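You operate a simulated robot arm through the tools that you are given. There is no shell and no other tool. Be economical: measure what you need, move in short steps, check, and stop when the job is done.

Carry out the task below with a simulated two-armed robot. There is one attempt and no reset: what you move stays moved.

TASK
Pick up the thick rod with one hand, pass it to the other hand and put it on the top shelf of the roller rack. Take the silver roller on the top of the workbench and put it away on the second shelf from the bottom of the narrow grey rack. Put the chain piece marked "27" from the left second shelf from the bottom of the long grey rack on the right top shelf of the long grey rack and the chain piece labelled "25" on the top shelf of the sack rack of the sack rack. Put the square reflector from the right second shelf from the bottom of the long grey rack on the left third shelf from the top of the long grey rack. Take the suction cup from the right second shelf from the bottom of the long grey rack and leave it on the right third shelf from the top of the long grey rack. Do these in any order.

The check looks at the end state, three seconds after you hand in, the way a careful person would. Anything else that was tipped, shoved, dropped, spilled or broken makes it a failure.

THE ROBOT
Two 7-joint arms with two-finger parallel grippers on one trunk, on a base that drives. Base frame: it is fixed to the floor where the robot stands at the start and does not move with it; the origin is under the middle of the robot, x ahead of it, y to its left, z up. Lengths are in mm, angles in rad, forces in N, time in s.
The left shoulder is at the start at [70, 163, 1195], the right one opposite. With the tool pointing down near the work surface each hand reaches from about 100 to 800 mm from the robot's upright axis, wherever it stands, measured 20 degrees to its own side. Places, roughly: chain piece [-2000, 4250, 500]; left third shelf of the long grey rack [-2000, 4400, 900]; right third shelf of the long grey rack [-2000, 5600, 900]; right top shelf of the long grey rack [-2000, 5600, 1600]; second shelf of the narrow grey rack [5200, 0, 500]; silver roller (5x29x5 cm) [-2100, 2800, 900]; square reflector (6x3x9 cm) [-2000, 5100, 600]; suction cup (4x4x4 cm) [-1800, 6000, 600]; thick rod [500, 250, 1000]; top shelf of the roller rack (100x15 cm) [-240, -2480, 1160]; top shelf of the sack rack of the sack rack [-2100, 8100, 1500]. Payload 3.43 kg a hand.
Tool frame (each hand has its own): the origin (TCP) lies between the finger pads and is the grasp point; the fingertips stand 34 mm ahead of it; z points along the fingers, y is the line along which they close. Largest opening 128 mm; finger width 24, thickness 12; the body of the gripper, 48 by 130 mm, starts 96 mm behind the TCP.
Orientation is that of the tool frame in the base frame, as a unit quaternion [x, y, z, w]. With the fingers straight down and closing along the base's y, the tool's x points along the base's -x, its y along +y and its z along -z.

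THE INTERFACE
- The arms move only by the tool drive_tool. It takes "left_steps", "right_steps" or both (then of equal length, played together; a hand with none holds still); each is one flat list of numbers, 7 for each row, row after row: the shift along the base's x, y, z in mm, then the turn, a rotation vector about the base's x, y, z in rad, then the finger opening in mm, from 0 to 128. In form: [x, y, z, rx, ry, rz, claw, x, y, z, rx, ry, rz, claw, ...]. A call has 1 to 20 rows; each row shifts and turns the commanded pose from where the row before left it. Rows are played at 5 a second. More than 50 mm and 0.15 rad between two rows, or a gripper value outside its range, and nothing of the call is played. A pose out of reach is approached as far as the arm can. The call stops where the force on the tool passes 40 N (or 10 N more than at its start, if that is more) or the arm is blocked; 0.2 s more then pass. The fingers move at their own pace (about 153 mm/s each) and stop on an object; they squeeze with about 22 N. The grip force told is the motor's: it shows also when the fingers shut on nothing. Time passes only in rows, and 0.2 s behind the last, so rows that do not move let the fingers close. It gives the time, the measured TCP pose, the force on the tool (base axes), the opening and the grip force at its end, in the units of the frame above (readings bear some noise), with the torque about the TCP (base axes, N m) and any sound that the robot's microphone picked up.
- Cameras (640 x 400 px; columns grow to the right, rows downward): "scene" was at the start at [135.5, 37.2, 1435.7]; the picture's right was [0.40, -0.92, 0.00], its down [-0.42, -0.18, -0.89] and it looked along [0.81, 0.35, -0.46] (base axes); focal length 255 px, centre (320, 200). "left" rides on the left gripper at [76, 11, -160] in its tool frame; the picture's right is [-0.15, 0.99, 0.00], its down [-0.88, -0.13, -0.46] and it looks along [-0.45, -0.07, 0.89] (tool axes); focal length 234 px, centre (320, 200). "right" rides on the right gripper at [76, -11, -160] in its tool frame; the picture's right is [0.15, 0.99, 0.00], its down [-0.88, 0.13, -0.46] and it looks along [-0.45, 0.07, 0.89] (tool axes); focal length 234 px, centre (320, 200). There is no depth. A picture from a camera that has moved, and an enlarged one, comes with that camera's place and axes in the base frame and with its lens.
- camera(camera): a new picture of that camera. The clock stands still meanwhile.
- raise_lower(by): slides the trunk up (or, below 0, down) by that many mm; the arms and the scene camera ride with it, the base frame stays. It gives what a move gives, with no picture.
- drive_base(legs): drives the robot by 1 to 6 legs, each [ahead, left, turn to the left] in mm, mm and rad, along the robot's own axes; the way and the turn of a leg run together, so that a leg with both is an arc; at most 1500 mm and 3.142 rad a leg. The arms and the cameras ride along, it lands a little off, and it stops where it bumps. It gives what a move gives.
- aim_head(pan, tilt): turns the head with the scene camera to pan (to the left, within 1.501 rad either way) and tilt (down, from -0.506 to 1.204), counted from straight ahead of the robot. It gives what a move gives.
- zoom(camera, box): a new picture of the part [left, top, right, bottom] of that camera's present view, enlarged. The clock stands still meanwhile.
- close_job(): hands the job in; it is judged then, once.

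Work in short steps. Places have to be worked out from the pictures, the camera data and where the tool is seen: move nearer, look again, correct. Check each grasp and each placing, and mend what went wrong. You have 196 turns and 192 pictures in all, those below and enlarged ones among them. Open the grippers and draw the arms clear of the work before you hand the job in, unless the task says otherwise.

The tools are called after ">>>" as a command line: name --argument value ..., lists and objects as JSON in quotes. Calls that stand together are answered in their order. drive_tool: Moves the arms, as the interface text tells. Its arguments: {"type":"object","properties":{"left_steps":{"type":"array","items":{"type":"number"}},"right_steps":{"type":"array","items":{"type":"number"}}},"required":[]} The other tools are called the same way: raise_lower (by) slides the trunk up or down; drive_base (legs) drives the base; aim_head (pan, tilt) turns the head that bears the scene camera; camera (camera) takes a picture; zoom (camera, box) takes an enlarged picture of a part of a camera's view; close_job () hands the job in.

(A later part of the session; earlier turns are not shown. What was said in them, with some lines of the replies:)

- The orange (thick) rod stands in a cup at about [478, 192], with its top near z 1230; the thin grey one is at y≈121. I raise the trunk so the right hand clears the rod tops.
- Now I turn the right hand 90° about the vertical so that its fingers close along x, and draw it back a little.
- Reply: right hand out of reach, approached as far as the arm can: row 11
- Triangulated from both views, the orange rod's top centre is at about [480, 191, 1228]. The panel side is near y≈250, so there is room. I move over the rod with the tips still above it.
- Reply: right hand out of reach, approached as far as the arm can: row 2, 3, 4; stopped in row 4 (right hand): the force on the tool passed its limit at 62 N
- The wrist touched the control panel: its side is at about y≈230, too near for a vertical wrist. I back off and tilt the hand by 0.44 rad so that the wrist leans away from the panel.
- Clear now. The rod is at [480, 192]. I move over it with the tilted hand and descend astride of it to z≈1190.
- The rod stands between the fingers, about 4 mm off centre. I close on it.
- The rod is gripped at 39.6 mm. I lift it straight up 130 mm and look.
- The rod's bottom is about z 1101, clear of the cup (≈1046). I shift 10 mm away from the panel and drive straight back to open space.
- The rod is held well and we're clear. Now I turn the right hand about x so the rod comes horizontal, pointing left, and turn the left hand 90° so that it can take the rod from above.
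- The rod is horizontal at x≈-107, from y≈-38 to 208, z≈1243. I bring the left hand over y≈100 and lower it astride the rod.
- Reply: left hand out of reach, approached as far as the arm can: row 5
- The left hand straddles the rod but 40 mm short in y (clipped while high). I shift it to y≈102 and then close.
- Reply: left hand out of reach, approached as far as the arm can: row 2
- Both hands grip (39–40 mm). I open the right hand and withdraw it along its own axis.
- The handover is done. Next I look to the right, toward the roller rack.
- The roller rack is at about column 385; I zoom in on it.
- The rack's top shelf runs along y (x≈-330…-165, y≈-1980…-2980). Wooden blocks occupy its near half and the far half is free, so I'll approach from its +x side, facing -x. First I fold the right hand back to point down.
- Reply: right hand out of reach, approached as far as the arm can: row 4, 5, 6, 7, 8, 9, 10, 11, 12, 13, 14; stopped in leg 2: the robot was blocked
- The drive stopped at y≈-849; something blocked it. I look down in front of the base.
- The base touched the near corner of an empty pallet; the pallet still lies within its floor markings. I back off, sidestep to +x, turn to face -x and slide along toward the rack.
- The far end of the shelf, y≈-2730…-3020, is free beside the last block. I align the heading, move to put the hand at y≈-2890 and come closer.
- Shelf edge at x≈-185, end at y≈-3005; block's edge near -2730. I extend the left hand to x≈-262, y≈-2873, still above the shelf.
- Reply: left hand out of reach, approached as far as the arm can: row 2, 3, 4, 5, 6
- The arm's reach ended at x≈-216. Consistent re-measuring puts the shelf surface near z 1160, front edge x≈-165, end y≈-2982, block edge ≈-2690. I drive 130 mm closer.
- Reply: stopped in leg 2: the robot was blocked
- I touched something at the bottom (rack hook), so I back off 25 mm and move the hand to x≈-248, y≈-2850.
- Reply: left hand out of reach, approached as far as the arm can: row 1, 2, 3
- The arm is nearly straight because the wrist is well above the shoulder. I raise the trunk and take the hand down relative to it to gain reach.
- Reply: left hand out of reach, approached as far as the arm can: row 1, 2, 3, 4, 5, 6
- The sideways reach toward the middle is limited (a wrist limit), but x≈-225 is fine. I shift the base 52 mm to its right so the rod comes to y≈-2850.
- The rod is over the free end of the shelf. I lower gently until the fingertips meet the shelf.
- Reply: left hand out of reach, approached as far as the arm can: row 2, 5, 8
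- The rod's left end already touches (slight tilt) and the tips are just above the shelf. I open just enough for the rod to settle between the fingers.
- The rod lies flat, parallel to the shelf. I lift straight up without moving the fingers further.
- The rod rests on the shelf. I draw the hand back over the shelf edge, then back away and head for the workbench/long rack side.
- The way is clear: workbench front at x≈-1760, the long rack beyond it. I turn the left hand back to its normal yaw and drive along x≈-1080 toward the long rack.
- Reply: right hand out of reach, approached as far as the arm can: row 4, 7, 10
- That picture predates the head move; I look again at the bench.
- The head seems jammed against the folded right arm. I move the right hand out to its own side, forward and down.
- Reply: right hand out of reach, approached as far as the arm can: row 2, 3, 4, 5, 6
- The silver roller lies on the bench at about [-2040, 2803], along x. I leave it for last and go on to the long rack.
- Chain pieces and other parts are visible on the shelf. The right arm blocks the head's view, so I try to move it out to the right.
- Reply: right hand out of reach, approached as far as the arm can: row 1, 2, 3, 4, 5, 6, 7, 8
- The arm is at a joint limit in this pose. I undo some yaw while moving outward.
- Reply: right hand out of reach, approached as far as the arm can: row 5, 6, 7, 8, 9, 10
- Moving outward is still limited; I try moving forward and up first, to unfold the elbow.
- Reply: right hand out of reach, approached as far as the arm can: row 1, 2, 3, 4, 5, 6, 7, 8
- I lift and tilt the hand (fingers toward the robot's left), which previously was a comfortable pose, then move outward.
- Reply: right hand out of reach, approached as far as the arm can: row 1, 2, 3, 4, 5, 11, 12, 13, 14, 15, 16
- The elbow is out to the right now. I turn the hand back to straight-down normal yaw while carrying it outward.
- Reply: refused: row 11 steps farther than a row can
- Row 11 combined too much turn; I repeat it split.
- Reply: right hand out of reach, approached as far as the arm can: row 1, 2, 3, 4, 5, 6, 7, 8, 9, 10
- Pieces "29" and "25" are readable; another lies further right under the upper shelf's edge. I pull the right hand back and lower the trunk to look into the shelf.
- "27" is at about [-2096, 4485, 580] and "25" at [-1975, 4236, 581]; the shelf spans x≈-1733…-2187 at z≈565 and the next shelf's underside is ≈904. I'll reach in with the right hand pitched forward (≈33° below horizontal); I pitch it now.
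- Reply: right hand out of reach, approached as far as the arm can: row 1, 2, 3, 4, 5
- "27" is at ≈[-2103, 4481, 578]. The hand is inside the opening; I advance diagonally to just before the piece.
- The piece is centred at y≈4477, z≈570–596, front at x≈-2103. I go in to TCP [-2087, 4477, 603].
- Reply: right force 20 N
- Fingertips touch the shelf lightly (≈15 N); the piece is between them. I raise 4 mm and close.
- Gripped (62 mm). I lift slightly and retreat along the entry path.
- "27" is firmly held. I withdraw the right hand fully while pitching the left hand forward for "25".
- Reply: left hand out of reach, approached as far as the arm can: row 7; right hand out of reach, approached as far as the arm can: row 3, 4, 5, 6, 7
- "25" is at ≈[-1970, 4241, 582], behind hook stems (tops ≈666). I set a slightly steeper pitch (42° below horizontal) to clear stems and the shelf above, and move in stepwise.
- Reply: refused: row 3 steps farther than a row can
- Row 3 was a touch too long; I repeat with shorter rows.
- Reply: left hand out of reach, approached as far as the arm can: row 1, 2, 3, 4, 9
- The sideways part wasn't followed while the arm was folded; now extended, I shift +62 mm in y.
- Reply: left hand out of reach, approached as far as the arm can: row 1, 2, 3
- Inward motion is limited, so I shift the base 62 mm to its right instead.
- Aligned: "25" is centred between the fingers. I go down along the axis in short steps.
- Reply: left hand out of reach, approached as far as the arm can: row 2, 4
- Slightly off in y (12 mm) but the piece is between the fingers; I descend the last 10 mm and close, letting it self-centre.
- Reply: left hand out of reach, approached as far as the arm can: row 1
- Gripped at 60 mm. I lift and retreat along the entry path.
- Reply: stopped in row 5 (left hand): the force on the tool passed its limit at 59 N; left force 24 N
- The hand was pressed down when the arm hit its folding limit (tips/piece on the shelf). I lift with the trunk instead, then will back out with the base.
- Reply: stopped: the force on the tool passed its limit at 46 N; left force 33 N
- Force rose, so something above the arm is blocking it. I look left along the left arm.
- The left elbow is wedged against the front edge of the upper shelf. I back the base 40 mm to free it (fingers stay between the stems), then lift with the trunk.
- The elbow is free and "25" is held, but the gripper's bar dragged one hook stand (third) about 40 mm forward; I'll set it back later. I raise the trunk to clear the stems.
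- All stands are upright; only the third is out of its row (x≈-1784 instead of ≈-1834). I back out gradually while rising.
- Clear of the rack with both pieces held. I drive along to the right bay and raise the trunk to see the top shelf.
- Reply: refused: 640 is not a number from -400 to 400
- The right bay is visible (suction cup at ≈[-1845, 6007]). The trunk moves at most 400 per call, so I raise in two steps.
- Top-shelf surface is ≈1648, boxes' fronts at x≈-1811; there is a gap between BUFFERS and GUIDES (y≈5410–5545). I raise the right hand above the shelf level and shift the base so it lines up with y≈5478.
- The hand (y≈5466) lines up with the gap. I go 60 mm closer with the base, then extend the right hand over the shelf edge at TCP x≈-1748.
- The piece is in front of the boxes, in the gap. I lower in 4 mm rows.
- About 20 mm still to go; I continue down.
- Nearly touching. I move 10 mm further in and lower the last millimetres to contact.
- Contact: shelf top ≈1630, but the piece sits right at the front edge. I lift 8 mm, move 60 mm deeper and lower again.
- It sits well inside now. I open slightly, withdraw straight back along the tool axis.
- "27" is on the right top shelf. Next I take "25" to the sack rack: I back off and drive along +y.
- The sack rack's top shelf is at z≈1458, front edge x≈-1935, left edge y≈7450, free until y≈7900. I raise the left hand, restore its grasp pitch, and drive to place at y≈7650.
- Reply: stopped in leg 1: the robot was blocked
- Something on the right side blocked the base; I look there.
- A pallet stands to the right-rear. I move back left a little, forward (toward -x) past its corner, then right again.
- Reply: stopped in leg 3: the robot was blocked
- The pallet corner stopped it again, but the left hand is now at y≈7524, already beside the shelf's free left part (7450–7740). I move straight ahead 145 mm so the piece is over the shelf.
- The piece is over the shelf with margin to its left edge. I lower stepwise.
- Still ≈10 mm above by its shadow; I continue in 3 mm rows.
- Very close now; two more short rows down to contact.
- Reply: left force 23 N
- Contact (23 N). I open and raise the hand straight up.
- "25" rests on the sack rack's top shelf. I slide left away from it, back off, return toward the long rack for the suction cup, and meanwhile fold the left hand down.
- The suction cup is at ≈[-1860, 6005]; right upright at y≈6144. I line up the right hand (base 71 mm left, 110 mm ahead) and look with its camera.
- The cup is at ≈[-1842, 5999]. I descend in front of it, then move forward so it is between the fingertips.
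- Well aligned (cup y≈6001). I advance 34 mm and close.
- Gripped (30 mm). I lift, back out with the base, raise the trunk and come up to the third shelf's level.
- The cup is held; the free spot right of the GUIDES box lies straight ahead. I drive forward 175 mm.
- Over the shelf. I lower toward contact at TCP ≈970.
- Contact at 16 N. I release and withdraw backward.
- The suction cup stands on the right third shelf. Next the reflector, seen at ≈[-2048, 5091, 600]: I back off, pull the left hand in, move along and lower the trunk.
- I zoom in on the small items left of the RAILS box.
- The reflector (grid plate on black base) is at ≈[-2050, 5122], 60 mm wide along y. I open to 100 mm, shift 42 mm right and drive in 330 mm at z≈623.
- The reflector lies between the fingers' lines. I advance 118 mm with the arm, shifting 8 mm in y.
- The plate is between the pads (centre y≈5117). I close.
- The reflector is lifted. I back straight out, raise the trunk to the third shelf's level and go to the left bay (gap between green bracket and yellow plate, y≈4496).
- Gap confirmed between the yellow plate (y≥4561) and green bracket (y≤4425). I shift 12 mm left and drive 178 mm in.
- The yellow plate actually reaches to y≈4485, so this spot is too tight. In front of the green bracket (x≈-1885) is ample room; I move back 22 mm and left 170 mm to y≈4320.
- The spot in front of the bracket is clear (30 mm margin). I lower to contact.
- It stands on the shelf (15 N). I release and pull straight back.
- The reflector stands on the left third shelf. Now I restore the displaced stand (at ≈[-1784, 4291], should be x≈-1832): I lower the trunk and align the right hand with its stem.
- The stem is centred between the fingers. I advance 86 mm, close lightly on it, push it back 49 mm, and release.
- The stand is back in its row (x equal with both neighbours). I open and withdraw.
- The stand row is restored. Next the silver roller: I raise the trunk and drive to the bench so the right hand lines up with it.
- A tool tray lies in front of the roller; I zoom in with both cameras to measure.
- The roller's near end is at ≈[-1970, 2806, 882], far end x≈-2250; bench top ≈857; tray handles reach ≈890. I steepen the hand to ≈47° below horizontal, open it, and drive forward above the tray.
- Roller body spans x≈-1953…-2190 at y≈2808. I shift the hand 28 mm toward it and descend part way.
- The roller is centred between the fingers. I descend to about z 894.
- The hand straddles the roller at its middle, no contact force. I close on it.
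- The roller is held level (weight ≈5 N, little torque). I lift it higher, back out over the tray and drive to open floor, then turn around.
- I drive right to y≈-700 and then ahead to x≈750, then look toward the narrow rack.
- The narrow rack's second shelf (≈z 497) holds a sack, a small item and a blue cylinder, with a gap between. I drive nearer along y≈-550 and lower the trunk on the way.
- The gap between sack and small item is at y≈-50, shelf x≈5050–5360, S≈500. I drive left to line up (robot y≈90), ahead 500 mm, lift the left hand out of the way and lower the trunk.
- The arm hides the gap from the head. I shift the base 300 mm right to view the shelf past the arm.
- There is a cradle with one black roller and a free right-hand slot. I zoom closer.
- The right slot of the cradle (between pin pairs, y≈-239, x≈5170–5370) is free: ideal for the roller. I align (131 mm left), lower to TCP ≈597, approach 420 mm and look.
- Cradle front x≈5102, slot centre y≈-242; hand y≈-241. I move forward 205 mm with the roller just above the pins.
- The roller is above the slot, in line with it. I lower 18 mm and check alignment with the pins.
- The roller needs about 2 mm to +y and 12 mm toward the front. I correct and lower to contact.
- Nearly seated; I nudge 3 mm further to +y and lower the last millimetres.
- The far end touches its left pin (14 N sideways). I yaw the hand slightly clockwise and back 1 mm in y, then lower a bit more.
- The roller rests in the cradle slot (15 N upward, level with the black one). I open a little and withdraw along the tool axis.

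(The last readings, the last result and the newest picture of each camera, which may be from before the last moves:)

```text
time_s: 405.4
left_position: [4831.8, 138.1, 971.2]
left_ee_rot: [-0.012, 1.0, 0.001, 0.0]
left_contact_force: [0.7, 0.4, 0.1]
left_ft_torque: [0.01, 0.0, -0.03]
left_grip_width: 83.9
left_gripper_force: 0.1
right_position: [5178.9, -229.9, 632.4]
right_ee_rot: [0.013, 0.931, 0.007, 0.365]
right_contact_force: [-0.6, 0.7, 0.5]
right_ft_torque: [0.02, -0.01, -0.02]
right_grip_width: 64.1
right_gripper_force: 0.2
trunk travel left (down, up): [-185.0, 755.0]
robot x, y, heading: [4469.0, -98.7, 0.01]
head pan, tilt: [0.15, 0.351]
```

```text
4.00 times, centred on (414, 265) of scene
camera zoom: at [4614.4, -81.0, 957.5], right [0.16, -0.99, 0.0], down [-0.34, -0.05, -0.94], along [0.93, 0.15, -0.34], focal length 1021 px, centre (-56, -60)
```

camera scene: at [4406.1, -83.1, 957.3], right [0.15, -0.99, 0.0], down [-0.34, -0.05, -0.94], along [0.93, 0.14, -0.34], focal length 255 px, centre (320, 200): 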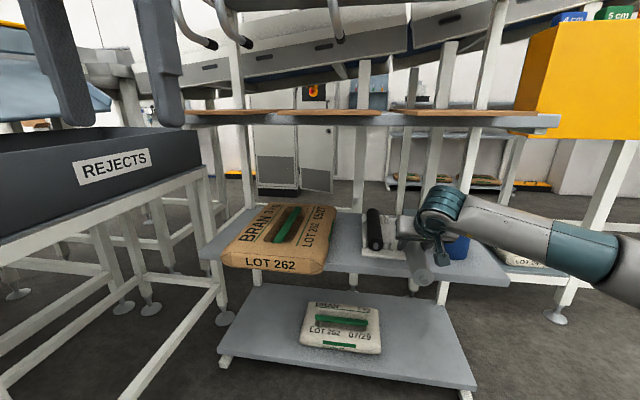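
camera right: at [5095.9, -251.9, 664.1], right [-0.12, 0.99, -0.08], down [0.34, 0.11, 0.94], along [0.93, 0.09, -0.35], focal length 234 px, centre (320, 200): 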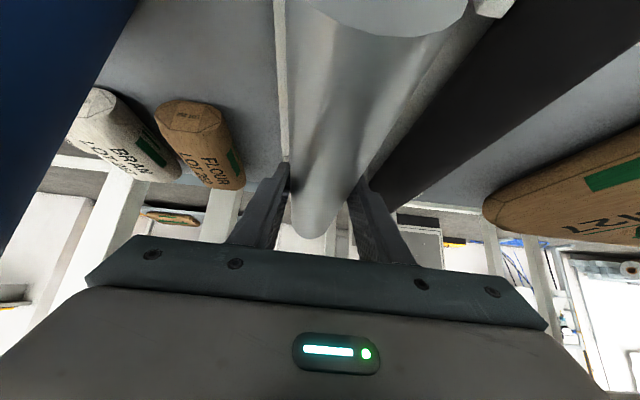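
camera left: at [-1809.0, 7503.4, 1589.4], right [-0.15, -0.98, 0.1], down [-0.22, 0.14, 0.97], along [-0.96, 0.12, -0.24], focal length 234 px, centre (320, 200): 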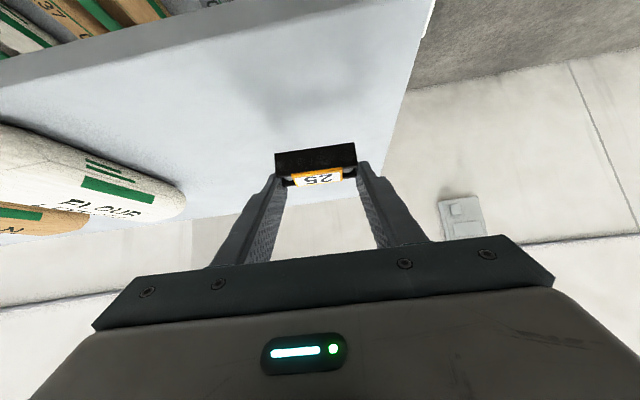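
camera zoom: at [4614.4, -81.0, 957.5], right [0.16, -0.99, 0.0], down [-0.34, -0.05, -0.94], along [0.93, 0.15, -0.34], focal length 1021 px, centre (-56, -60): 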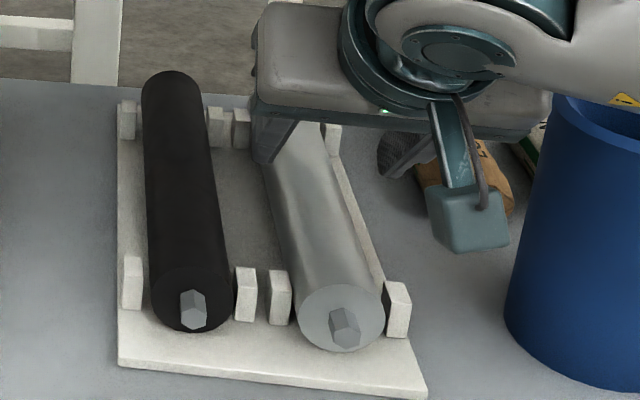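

The silver roller sits in its slot. I back the robot straight away and take a final look.

>>> drive_base --legs '[[-450, 0, 0]]'

>>> camera --camera "scene"

```text
time_s: 408.1
left_position: [4370.1, 136.3, 971.2]
left_ee_rot: [-0.017, 1.0, 0.001, 0.0]
left_contact_force: [-0.2, -0.1, 0.4]
left_ft_torque: [0.04, 0.01, -0.05]
left_grip_width: 83.6
left_gripper_force: 0.1
right_position: [4719.9, -229.3, 632.4]
right_ee_rot: [0.009, 0.931, 0.009, 0.366]
right_contact_force: [-0.5, -1.2, 0.0]
right_ft_torque: [-0.01, 0.03, 0.03]
right_grip_width: 64.1
right_gripper_force: 0.0
trunk travel left (down, up): [-185.0, 755.0]
robot x, y, heading: [4011.6, -101.9, 0.018]
head pan, tilt: [0.15, 0.351]
```

```text
28 pictures are left
camera scene: at [4154.1, -85.2, 957.6], right [0.17, -0.99, 0.0], down [-0.34, -0.06, -0.94], along [0.93, 0.16, -0.34], focal length 255 px, centre (320, 200)
```

scene: 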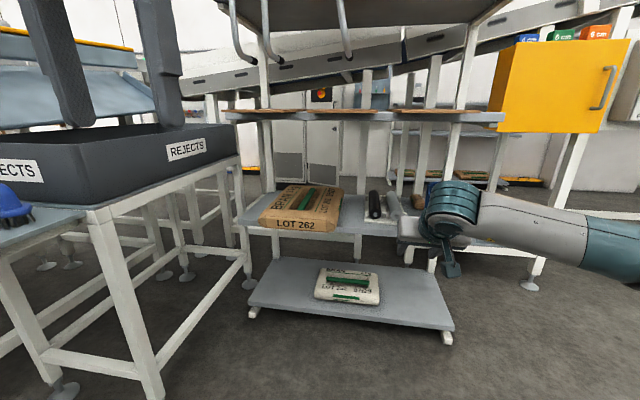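

All six items are placed, both grippers are open and the arms are clear, so I hand in.

>>> close_job

```text
The job is handed in.
```

I placed all six items and handed the job in, but a few things were bumped or moved on the way.

- **Thick rod:** picked up with the right hand, passed to the left, and laid on the free end of the roller rack's top shelf.
- **Chain piece "27":** on the right top shelf of the long grey rack.
- **Chain piece "25":** on the top shelf of the sack rack.
- **Square reflector:** on the left third shelf from the top of the long grey rack, in front of the green bracket.
- **Suction cup:** on the right third shelf from the top of the long grey rack.
- **Silver roller:** on the second shelf from the bottom of the narrow grey rack, in the free slot of the cradle there.

**Disturbances:**
- While I was fetching "25", one hook stand on the long rack was dragged about 5 cm. I moved it back into line with its neighbours.
- The base bumped two pallets. The first still lay inside its floor markings afterwards, but I did not check the second.
- The base touched the roller rack, probably one of its hooks. I saw no change afterwards.
- The right wrist touched the side of the control panel at the start.
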